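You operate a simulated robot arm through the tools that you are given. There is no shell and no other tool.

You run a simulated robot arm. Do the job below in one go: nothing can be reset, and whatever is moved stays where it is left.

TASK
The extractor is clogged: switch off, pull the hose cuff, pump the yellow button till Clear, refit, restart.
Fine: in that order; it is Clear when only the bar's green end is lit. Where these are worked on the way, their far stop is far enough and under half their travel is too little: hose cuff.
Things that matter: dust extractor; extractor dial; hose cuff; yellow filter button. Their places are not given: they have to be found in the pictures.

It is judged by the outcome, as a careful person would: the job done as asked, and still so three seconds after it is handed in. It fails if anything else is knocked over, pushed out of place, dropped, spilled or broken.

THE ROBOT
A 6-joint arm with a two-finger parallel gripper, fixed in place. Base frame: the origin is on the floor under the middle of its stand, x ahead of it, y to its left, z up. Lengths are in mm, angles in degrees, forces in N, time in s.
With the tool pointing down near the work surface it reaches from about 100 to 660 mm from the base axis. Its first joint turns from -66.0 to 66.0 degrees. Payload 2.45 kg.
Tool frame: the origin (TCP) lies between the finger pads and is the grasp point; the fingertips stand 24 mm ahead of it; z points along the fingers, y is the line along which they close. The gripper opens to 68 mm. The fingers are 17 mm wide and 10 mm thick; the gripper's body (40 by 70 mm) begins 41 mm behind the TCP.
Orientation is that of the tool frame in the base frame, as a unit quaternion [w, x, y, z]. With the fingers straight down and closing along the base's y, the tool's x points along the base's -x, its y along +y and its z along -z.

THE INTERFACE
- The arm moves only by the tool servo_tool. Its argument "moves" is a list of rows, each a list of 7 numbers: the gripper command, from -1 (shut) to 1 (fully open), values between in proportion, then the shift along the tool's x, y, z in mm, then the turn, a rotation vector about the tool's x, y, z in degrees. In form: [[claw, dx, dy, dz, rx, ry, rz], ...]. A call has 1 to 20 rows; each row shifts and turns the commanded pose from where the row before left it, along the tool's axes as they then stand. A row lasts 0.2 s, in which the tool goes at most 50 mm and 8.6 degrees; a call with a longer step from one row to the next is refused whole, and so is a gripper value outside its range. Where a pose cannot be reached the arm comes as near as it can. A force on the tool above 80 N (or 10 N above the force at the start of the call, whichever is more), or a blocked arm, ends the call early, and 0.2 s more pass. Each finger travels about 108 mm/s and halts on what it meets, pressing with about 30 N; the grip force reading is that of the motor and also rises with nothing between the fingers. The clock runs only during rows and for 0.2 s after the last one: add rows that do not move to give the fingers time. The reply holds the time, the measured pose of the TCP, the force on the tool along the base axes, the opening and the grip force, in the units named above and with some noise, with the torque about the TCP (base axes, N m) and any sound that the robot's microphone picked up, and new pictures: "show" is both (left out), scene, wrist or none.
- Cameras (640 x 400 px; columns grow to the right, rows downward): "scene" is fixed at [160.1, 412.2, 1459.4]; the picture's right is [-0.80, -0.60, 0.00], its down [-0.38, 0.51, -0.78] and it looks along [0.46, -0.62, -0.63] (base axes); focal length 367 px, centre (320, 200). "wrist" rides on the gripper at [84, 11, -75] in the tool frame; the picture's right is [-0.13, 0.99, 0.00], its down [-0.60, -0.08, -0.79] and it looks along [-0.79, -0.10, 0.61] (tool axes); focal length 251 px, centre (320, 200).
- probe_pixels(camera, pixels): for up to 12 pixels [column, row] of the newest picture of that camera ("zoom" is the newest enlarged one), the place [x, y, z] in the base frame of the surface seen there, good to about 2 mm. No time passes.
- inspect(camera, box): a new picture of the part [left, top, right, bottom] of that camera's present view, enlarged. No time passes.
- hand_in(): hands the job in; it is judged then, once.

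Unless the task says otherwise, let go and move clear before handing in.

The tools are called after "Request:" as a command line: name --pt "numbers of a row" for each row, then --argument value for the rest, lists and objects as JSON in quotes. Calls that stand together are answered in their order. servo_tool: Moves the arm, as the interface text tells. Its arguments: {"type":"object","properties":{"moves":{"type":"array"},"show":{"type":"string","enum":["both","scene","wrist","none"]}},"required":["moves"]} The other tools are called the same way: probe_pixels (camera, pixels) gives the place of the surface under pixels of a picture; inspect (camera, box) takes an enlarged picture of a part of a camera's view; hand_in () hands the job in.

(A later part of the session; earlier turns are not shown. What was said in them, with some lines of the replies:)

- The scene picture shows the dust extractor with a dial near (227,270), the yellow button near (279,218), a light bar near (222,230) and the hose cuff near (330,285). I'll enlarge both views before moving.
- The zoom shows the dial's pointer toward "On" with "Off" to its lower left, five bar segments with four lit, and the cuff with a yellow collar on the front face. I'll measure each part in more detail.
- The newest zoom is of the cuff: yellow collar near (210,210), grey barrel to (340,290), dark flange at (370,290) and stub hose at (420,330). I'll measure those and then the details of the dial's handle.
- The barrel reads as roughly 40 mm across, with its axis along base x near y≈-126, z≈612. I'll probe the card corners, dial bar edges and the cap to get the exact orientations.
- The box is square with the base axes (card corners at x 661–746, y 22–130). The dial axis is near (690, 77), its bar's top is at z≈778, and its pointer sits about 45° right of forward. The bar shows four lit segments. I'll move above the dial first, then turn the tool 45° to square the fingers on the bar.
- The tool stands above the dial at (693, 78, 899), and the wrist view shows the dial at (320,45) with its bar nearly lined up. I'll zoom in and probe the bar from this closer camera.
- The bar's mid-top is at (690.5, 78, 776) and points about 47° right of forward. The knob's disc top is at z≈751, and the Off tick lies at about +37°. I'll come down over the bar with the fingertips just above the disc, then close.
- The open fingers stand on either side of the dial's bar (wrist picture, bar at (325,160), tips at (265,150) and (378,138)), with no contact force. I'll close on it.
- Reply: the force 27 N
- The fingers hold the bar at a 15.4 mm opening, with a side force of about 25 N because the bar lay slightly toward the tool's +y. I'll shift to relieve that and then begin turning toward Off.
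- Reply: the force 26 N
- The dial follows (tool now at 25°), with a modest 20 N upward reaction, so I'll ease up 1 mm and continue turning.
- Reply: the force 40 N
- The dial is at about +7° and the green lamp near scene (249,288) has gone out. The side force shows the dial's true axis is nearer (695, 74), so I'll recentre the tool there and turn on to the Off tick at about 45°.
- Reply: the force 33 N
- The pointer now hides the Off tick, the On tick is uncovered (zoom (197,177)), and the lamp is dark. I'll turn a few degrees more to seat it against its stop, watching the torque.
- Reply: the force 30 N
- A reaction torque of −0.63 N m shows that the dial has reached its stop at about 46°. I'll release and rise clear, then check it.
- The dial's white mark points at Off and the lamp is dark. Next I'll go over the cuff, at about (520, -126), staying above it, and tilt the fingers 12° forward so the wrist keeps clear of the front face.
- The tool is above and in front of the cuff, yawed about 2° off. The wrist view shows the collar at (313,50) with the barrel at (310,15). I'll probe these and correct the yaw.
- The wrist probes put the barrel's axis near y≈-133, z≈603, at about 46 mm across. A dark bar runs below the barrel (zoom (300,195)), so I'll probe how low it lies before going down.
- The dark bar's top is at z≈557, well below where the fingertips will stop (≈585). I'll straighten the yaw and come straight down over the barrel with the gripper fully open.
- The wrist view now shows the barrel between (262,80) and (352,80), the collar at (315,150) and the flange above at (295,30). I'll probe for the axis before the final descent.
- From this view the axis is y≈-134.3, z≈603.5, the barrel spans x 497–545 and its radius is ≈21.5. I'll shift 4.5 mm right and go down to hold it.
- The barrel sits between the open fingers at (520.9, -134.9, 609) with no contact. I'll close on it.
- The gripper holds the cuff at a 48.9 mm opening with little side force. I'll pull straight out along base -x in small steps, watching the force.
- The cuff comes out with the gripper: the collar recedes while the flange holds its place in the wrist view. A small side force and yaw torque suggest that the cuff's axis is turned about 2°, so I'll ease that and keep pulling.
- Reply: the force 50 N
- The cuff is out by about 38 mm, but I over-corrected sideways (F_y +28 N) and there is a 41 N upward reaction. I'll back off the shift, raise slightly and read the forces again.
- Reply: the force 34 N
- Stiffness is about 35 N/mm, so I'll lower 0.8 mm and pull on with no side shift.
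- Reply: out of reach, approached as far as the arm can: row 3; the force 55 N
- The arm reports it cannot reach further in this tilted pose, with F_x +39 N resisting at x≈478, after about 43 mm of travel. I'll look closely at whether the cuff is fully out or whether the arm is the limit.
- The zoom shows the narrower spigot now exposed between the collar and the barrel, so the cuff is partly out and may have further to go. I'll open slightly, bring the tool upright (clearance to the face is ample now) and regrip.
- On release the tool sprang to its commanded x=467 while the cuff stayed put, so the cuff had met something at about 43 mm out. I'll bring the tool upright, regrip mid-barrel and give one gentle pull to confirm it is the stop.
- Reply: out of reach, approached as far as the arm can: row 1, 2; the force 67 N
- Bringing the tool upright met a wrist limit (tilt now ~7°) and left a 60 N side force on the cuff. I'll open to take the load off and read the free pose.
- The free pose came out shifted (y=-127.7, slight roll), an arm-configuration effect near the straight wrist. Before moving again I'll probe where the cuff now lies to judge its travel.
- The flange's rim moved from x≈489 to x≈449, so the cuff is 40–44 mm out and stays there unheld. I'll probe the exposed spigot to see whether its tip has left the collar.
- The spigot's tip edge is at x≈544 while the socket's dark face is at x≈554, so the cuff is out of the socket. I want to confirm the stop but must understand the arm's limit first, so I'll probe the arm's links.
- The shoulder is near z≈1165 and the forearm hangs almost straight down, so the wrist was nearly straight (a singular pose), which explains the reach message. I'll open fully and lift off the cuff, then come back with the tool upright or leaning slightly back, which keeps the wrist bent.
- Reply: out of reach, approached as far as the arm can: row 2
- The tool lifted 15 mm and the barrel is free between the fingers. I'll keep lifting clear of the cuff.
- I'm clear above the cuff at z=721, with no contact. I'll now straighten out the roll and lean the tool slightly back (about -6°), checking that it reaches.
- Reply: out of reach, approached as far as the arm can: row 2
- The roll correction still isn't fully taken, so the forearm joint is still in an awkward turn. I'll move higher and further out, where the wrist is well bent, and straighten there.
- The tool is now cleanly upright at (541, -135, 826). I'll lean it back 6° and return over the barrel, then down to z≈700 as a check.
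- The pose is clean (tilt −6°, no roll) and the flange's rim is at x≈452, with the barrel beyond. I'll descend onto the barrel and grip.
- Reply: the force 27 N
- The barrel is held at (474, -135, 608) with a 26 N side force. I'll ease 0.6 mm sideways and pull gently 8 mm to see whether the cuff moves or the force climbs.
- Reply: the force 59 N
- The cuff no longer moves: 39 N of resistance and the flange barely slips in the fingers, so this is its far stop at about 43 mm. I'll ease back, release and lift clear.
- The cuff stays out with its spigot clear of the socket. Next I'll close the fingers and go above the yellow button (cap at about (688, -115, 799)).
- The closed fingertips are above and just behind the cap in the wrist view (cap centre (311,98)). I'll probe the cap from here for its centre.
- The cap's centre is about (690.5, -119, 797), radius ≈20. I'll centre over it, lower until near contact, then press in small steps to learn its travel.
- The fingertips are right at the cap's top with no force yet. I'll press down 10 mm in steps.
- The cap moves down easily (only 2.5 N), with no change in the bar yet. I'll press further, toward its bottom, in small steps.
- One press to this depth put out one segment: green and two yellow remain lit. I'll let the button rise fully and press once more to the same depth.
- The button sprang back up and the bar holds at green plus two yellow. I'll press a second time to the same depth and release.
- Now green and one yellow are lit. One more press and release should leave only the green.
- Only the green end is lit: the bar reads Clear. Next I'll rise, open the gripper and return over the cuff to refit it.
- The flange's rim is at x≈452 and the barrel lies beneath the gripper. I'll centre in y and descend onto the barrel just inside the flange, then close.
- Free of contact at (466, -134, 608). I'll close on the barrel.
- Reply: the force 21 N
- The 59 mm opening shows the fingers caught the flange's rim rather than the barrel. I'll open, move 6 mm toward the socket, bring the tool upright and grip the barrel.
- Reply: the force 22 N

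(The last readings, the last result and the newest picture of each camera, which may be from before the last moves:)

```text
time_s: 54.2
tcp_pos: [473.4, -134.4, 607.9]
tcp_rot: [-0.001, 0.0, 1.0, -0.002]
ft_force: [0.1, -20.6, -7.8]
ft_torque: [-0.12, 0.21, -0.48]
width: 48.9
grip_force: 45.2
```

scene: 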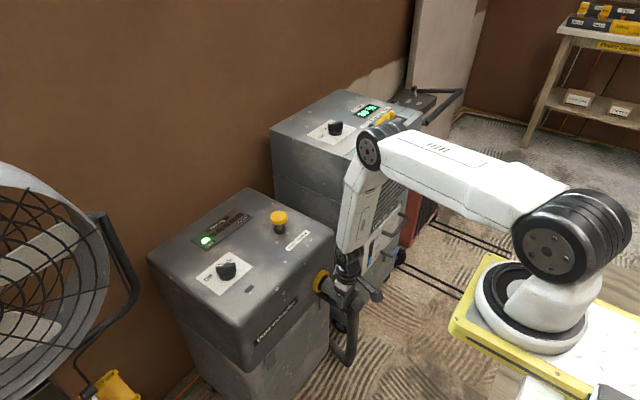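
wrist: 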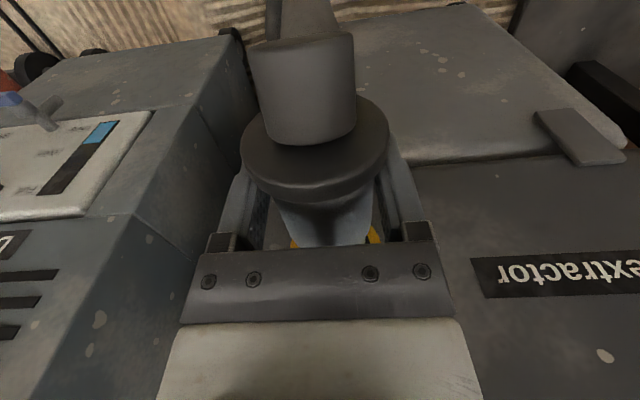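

Now the barrel is held properly (48.9 mm) with the tool upright. I'll ease the side load and push straight in 30 mm, watching the force.

Request:
servo_tool --pt "-1 0 -0.5 0 0 0 0" --pt "-1 -8 0 0 0 0 0" --pt "-1 -8 0 0 0 0 0" --pt "-1 -8 0 0 0 0 0" --pt "-1 0 0 0 0 0 0"

```text
time_s: 55.4
tcp_pos: [498.7, -136.3, 607.7]
tcp_rot: [-0.002, -0.001, 1.0, -0.001]
ft_force: [-0.5, -2.9, 14.1]
ft_torque: [0.2, 0.5, -1.1]
width: 48.9
grip_force: 45.2
```

scene: 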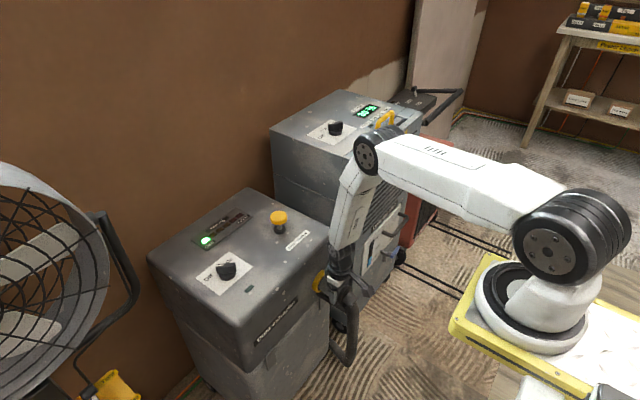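
wrist: 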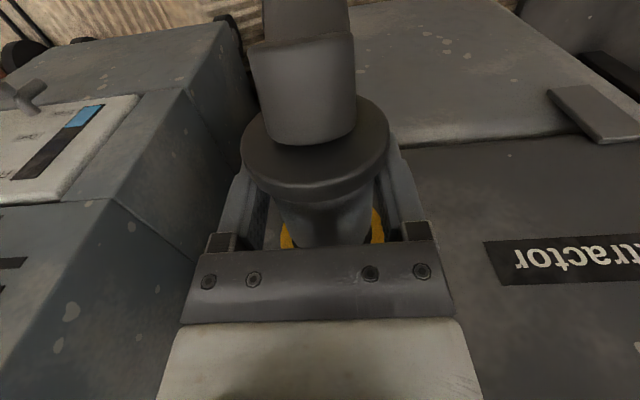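

The cuff slides in freely (x=498.7, F_x about 0). I'll push the remaining ~18 mm in smaller steps until it meets its home stop.

Request:
servo_tool --pt "-1 -6 0 0 0 0 0" --pt "-1 -6 0 0 0 0 0" --pt "-1 -3 0 0 0 0 0" --pt "-1 0 0 0 0 0 0"

Request:
inspect --camera "scene" --box '[290, 240, 386, 300]'

```text
time_s: 56.4
tcp_pos: [513.3, -134.8, 607.9]
tcp_rot: [-0.003, -0.001, 1.0, 0.0]
ft_force: [-12.1, -6.8, 38.4]
ft_torque: [-0.23, -0.12, -0.36]
width: 48.9
grip_force: 44.7
```

scene: 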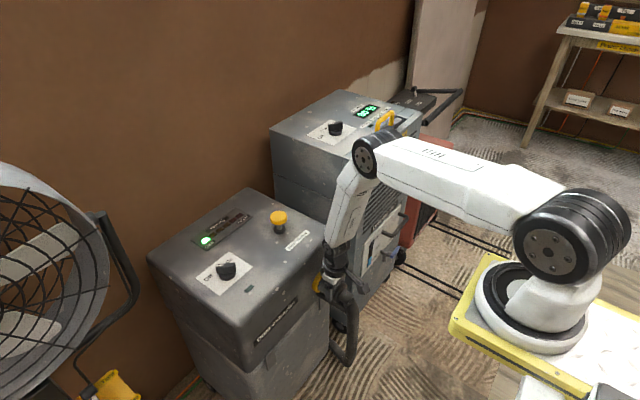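
wrist: 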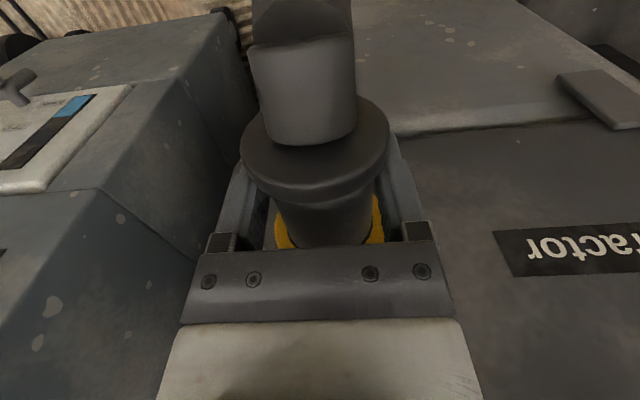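

```text
6.67 times, centred on (338, 270) of scene
```

zoom: 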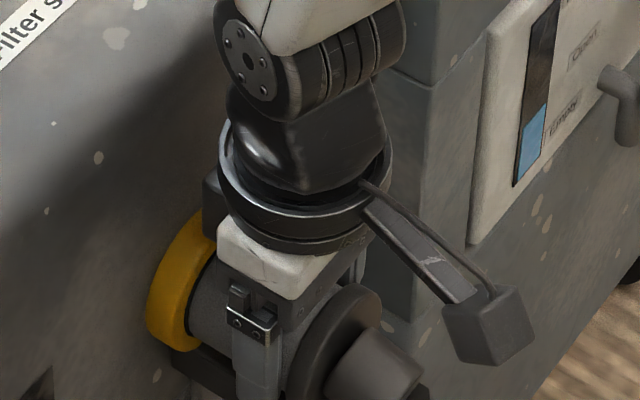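

The cuff is almost home (x=513.3, F_x -12 N) with a 38 N vertical load building. I'll raise 0.8 mm and push the last few millimetres.

Request:
servo_tool --pt "-1 0 0 -0.8 0 0 0" --pt "-1 -2 0 0 0 0 0" --pt "-1 -2 0 0 0 0 0" --pt "-1 0 0 0 0 0 0"

Request:
inspect --camera "wrist" --box '[240, 150, 400, 250]'

```text
time_s: 57.4
tcp_pos: [514.2, -134.1, 605.9]
tcp_rot: [-0.006, 0.0, 1.0, 0.001]
ft_force: [-32.7, -21.7, 32.1]
ft_torque: [-0.59, 0.1, -0.44]
width: 49.3
grip_force: 45.3
```

scene: 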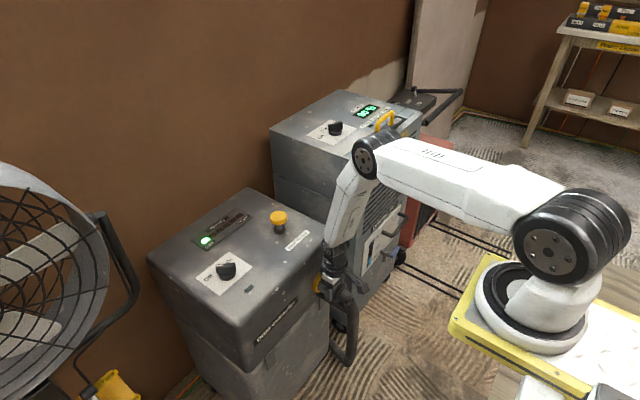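
wrist: 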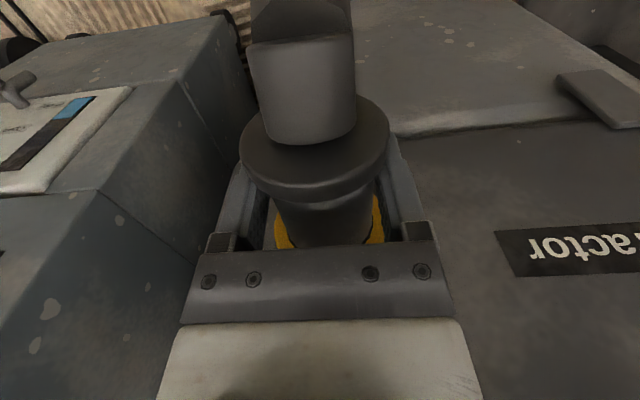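

```text
4.00 times, centred on (320, 200) of wrist
```

zoom: 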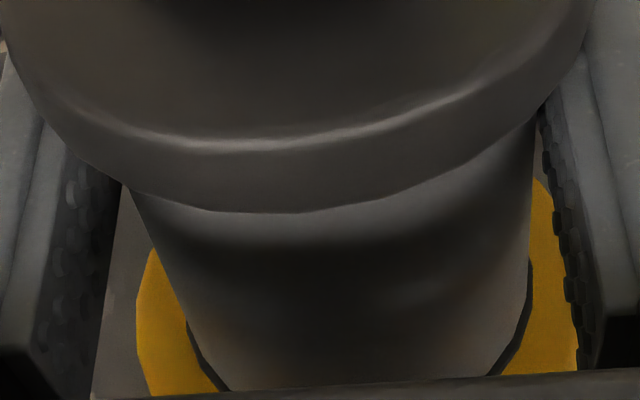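

The cuff resists with -33 N at x=514.2, and the black gap between barrel and collar has closed as at the start. I'll ease off, release, lift clear and compare its position with the first picture.

Request:
servo_tool --pt "-1 2.5 0 0 0 0 0" --pt "0.5 0 0 0 0 0 0" --pt "1 0 0 0 0 0 0" --pt "1 0 0 0 0 0 0" --pt "1 0 0 -25 0 0 0" --pt "1 0 0 -35 0 0 0" --pt "1 5 0 -40 0 0 0" --pt "1 5 0 -40 0 0 0" --pt "1 0 0 -45 0 0 0" --pt "1 0 0 -45 0 0 0" --pt "1 0 0 -45 0 0 0" --pt "1 0 0 0 0 0 0"

Request:
probe_pixels --camera "scene" --pixels '[[351.25, 295], [346.9, 292.5], [344.4, 284], [335.6, 300], [330, 286.3], [339.4, 283.1], [326.3, 276.9], [320, 288.8], [345, 295], [325, 280]]'

Request:
inspect --camera "scene" --box '[295, 255, 375, 305]'

```text
time_s: 60.0
tcp_pos: [505.9, -132.7, 883.0]
tcp_rot: [-0.003, -0.001, 1.0, 0.0]
ft_force: [0.3, 0.1, 0.2]
ft_torque: [0.04, -0.02, 0.01]
width: 68.3
grip_force: 0.0
```

scene: 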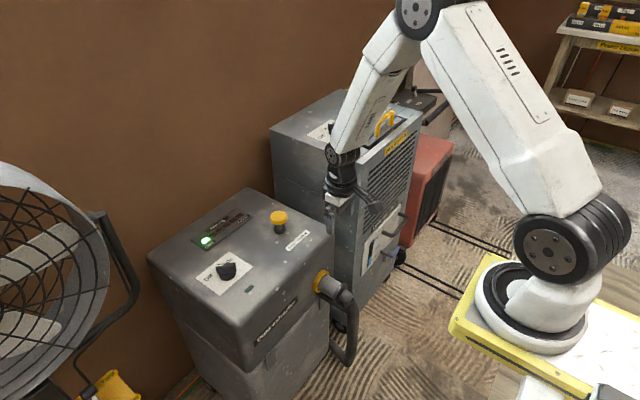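
wrist: 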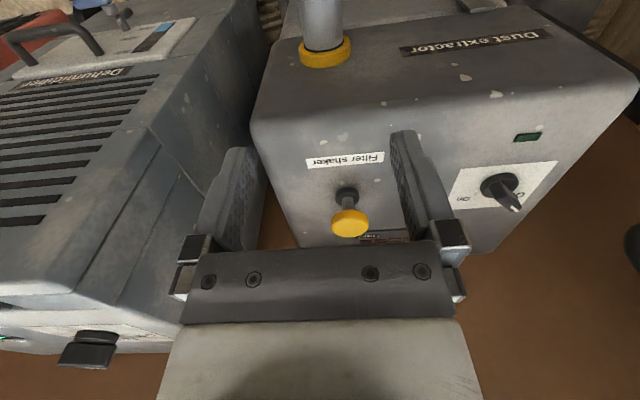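

```text
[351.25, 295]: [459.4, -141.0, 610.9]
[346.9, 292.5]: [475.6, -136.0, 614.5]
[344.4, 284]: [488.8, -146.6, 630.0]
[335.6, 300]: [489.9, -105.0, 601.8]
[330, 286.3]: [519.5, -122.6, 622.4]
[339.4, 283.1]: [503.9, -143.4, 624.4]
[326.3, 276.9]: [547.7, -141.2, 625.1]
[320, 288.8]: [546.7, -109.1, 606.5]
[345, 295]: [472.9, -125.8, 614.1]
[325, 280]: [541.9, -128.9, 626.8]
```

```text
8.00 times, centred on (335, 280) of scene
```

zoom: 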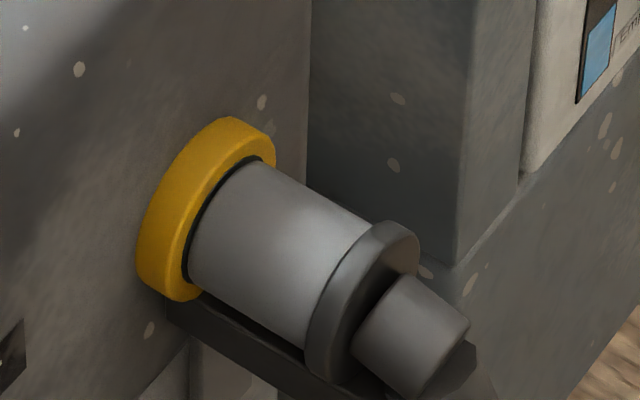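

The cuff's picture is identical to the first one, with the flange at the same pixels and x≈489, so it is fully refitted. Now I'll go over the dial and turn the tool to line up with the bar at Off (about +46°).

Request:
servo_tool --pt "0.3 -26.7 29.7 -2.4 0 0 0" --pt "0.3 -26.7 29.7 -2.4 0 0 0" --pt "0.3 -26.7 29.7 -2.4 0 0 0" --pt "0.3 -26.7 29.7 -2.4 0 0 0" --pt "0.3 -26.7 29.7 -2.4 0 0 0" --pt "0.3 -26.7 29.7 -2.4 0 0 0" --pt "0.3 -26.7 29.7 -2.4 0 0 0" --pt "0.3 0 0 0 0 0 -8.5" --pt "0.3 0 0 0 0 0 -8.5" --pt "0.3 0 0 0 0 0 -8.5" --pt "0.3 0 0 0 0 0 -8.5" --pt "0.3 0 0 0 0 0 -8.5" --pt "0.3 0 0 0 0 0 -2.5" --pt "0.3 0 0 0 0 0 0"

Request:
inspect --camera "wrist" --box '[240, 0, 400, 100]'

```text
time_s: 63.0
tcp_pos: [692.5, 73.9, 898.4]
tcp_rot: [-0.003, -0.384, 0.923, 0.0]
ft_force: [-0.1, -0.6, -0.1]
ft_torque: [0.0, -0.02, 0.0]
width: 44.2
grip_force: 0.1
```

scene: 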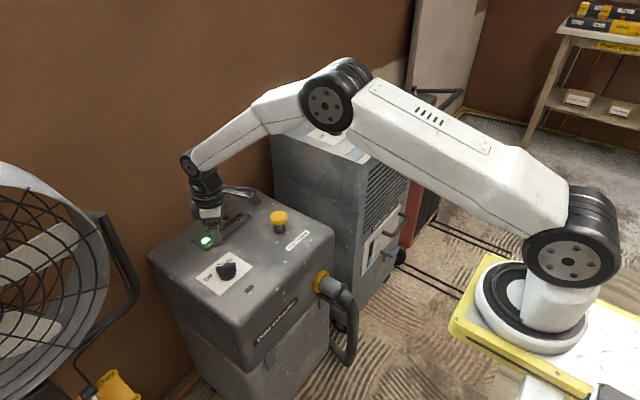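
wrist: 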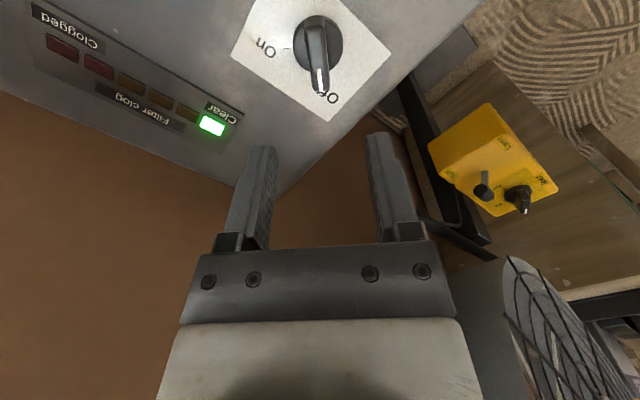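

```text
4.00 times, centred on (320, 50) of wrist
```

zoom: 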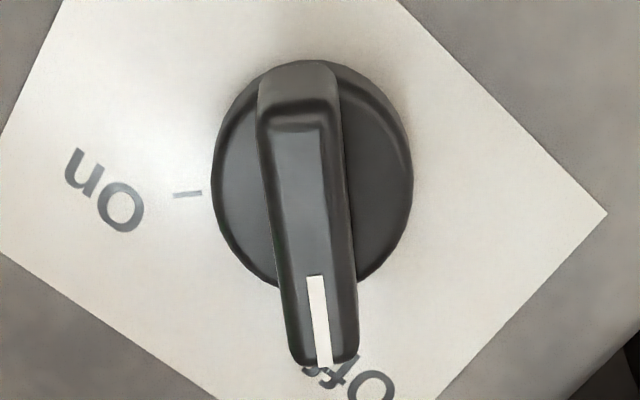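

The bar lies nearly in line with the tool, its mark on Off. I'll probe the bar's top and disc for the exact centre line.

Request:
probe_pixels --camera "zoom" --pixels '[[298, 140], [305, 200], [312, 250], [318, 300], [325, 350], [288, 220], [335, 220], [225, 200], [405, 200], [310, 85]]'

```text
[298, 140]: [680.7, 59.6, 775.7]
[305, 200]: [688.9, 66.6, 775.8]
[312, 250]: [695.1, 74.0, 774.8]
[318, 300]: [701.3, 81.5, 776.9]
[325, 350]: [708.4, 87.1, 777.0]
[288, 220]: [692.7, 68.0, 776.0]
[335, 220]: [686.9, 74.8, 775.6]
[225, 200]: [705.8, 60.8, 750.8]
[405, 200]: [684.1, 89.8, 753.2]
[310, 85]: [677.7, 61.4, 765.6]
```

The bar's centre line runs at 45° through (695, 74), which agrees with the dial axis found earlier. I'll centre there and come down over the bar.

Request:
servo_tool --pt "0.3 -1.1 -1.8 0 0 0 0" --pt "0.3 0 0 30 0 0 0" --pt "0.3 0 0 30 0 0 0" --pt "0.3 0 0 30 0 0 0" --pt "0.3 0 0 20 0 0 0" --pt "0.3 0 0 7.5 0 0 0" --pt "0.3 0 0 0 0 0 0" --pt "-0.2 0 0 0 0 0 0" --pt "-0.7 0 0 0 0 0 0" --pt "-1 0 0 0 0 0 0" --pt "-1 0 0 0 0 0 0"

```text
time_s: 65.4
tcp_pos: [693.7, 73.6, 782.2]
tcp_rot: [-0.001, -0.384, 0.923, -0.001]
ft_force: [6.0, -5.9, -7.7]
ft_torque: [0.25, -0.46, -0.07]
width: 14.9
grip_force: 34.5
```

scene: 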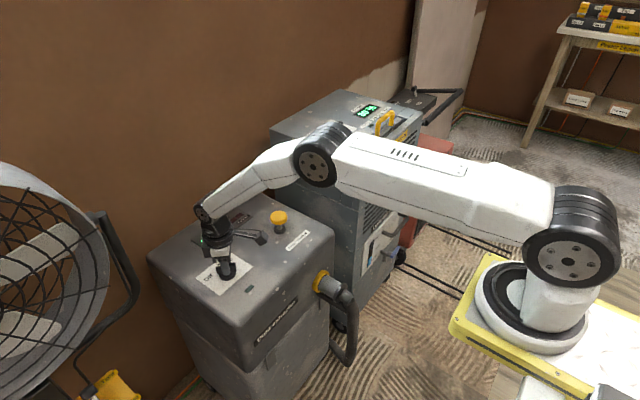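
wrist: 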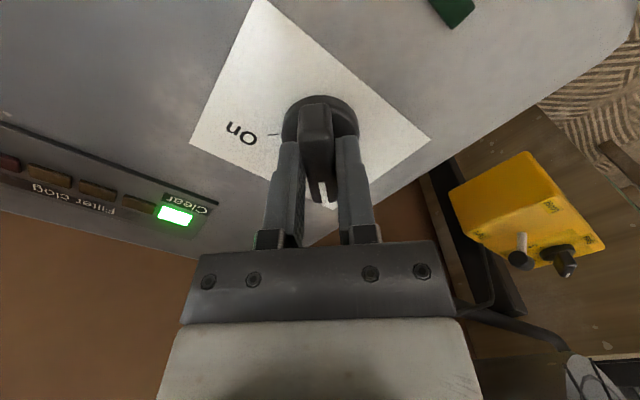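

The bar is gripped (14.9 mm) with only about 10 N of side force. I'll turn clockwise toward On in 8° steps, halfway first.

Request:
servo_tool --pt "-1 0 0 0 0 0 6" --pt "-1 0 0 0 0 0 8" --pt "-1 0 0 0 0 0 8" --pt "-1 0 0 0 0 0 8" --pt "-1 0 0 0 0 0 8" --pt "-1 0 0 0 0 0 8" --pt "-1 0 0 0 0 0 0"

```text
time_s: 67.0
tcp_pos: [692.6, 74.8, 780.6]
tcp_rot: [-0.003, 0.008, 1.0, -0.001]
ft_force: [-6.0, 12.0, 7.0]
ft_torque: [0.3, 0.68, 0.02]
width: 14.8
grip_force: 34.5
```

scene: 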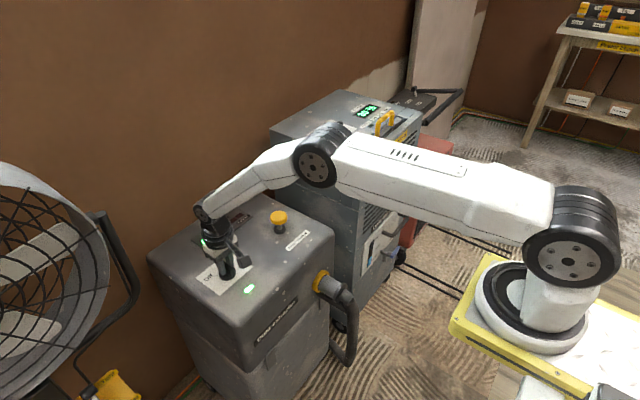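
wrist: 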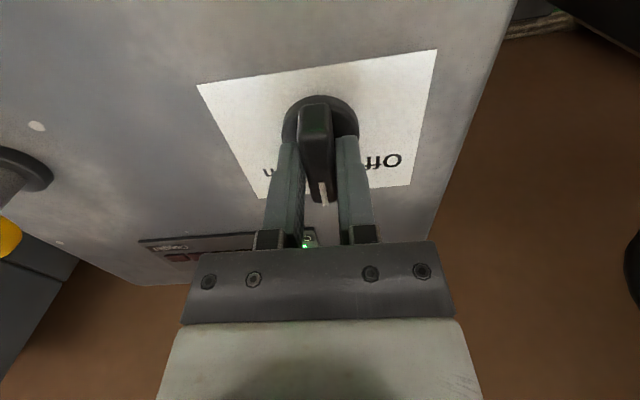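

The dial has reached mid-turn and the green lamp near scene (249,289) has come on. I'll continue to the On mark at about -46°.

Request:
servo_tool --pt "-1 0 0 0 0 0 8" --pt "-1 0 0 0 0 0 8" --pt "-1 0 0 0 0 0 8" --pt "-1 0 0 0 0 0 8" --pt "-1 0 0 0 0 0 8" --pt "-1 0 0 0 0 0 5" --pt "-1 0 0 0 0 0 0"

```text
time_s: 68.6
tcp_pos: [693.5, 77.1, 781.0]
tcp_rot: [-0.001, 0.39, 0.921, -0.002]
ft_force: [0.3, 21.5, -0.9]
ft_torque: [0.79, 0.08, 0.61]
width: 14.9
grip_force: 34.6
```

scene: 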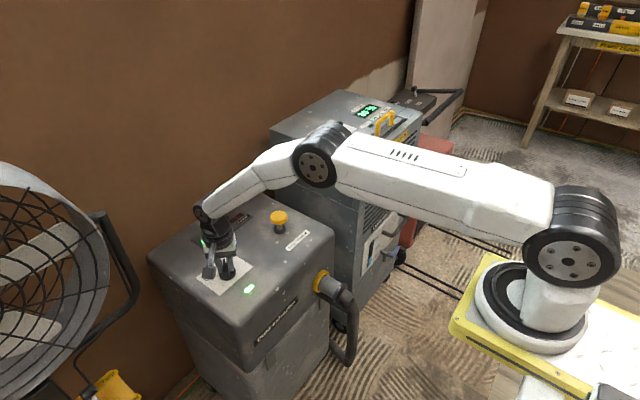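
wrist: 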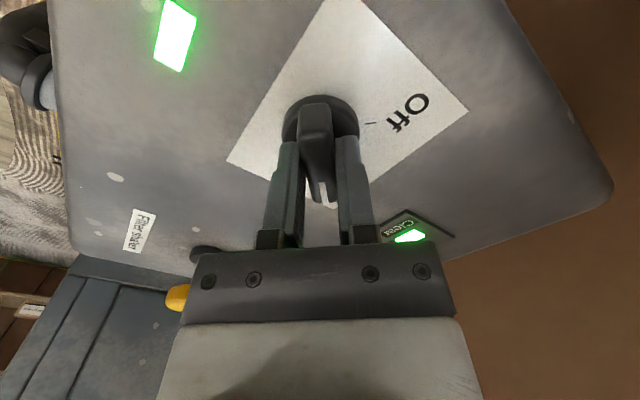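

The tool is at 46° with a +0.61 N m reaction, so the dial is against its On stop, and the lamp is lit. I'll release, rise and back away, then check everything.

Request:
servo_tool --pt "0.3 0 0 0 0 0 0" --pt "0.3 0 0 0 0 0 0" --pt "0.3 0 0 -30 0 0 0" --pt "0.3 0 0 -40 0 0 0" --pt "0.3 0 0 -45 0 0 0" --pt "0.3 0 0 -45 0 0 0" --pt "0.3 0 0 0 0 0 -8.5" --pt "0.3 0 0 0 0 0 -8.5" --pt "0.3 0 0 0 0 0 -8.5" --pt "0.3 0 0 0 0 0 -8.5" --pt "0.3 0 0 0 0 0 -8.5" --pt "0.3 0 0 0 0 0 -3" --pt "0.3 40 -20 -20 0 0 0" --pt "0.3 40 -20 -20 0 0 0" --pt "0.3 40 -20 -20 0 0 0" --pt "0.3 40 -20 -20 0 0 0" --pt "0.3 40 -20 -20 0 0 0" --pt "0.3 0 0 0 0 0 0"

Request:
inspect --camera "scene" --box '[180, 190, 340, 300]'

Request:
inspect --camera "scene" --box '[200, 205, 280, 295]'

```text
time_s: 72.4
tcp_pos: [494.3, -23.0, 1044.7]
tcp_rot: [-0.004, 0.004, 1.0, -0.001]
ft_force: [0.1, -0.1, -0.1]
ft_torque: [-0.03, 0.04, 0.0]
width: 44.2
grip_force: 0.0
```

scene: 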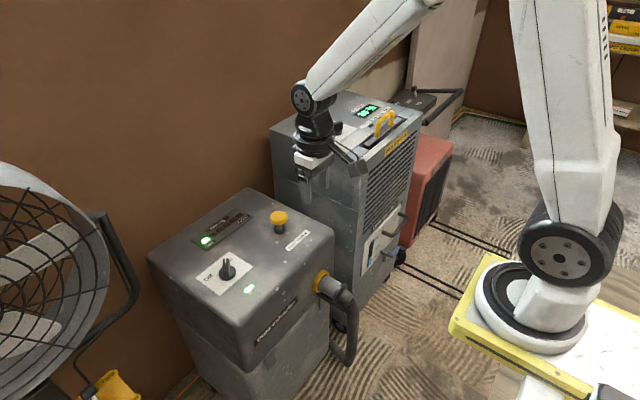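
wrist: 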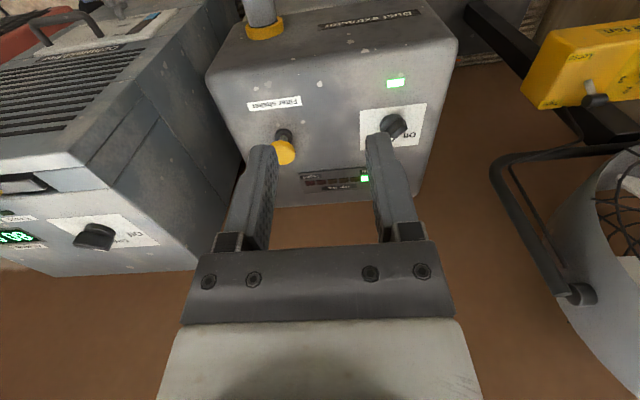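

```text
3.64 times, centred on (260, 245) of scene
```

zoom: 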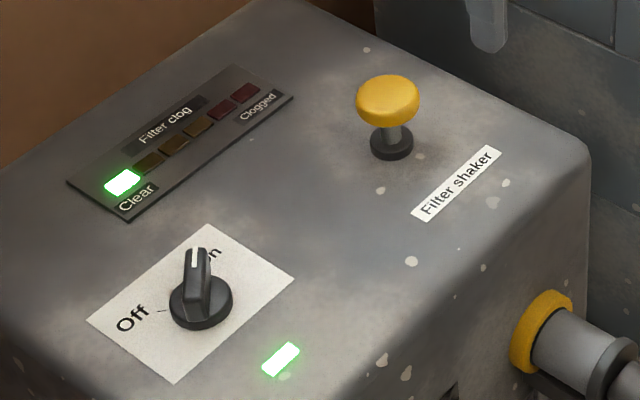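

```text
4.44 times, centred on (240, 250) of scene
```

zoom: 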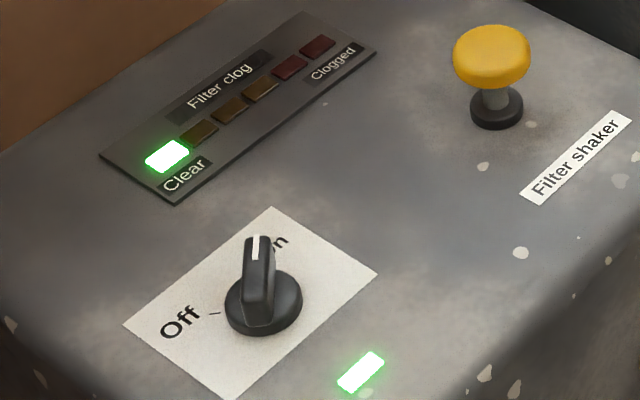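

The dial points at On, the lamp is lit, the bar shows only its green end and the cuff is in its collar. The arm is clear, so I'll wait a moment to see that all of it holds.

Request:
servo_tool --pt "0.3 0 0 0 0 0 0" --pt "0.3 0 0 0 0 0 0" --pt "0.3 0 0 0 0 0 0" --pt "0.3 0 0 0 0 0 0" --pt "0.3 0 0 0 0 0 0" --pt "0.3 0 0 0 0 0 0" --pt "0.3 0 0 0 0 0 0" --pt "0.3 0 0 0 0 0 0" --pt "0.3 0 0 0 0 0 0" --pt "0.3 0 0 0 0 0 0" --pt "0.3 0 0 0 0 0 0" --pt "0.3 0 0 0 0 0 0" --pt "0.3 0 0 0 0 0 0" --pt "0.3 0 0 0 0 0 0" --pt "0.3 0 0 0 0 0 0" --show "scene"

Request:
inspect --camera "scene" --box '[180, 195, 372, 315]'

```text
time_s: 75.6
tcp_pos: [495.6, -24.2, 1045.8]
tcp_rot: [-0.002, 0.003, 1.0, 0.0]
ft_force: [-0.8, 0.3, -0.1]
ft_torque: [0.0, -0.01, 0.02]
width: 44.3
grip_force: 0.1
```

scene: 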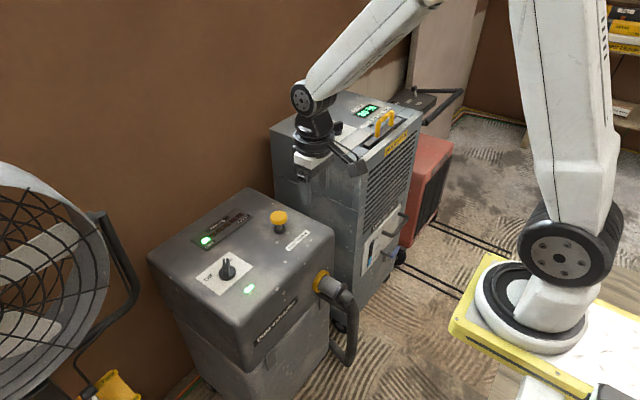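

```text
3.33 times, centred on (276, 255) of scene
```

zoom: 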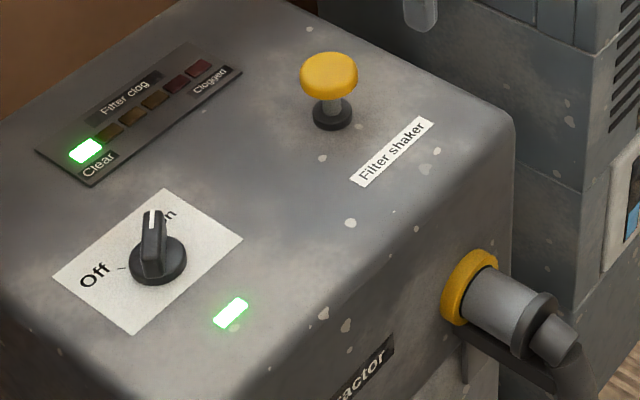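

After three seconds nothing has changed: the dial is at On, the lamp is lit, the bar shows only green, the button is up and the cuff is seated. I'm handing in the job.

Request:
hand_in

```text
The job is handed in.
```

The extractor is cleared and running again, and I've handed the job in. I did the steps in the order you gave:

1. **Switched off:** I turned the dial from On to its Off stop, and the green lamp went out.
2. **Cuff pulled:** I drew it out about 43 mm to its far stop, clear of the socket. It took three grips, because the wrist jammed in an awkward pose and I had to reposition. That put a brief 60 N side load on the cuff, but it looked unharmed.
3. **Pumped to Clear:** three full presses of the yellow button put out the yellow segments one at a time, leaving only the green end lit.
4. **Refitted:** I pushed the cuff home until it stopped, and it sits exactly where it was at the start.
5. **Restarted:** I turned the dial back to its On stop, and the lamp came on again.

I then backed the arm away and waited three seconds, and everything stayed as it was. I saw nothing else moved or knocked over.
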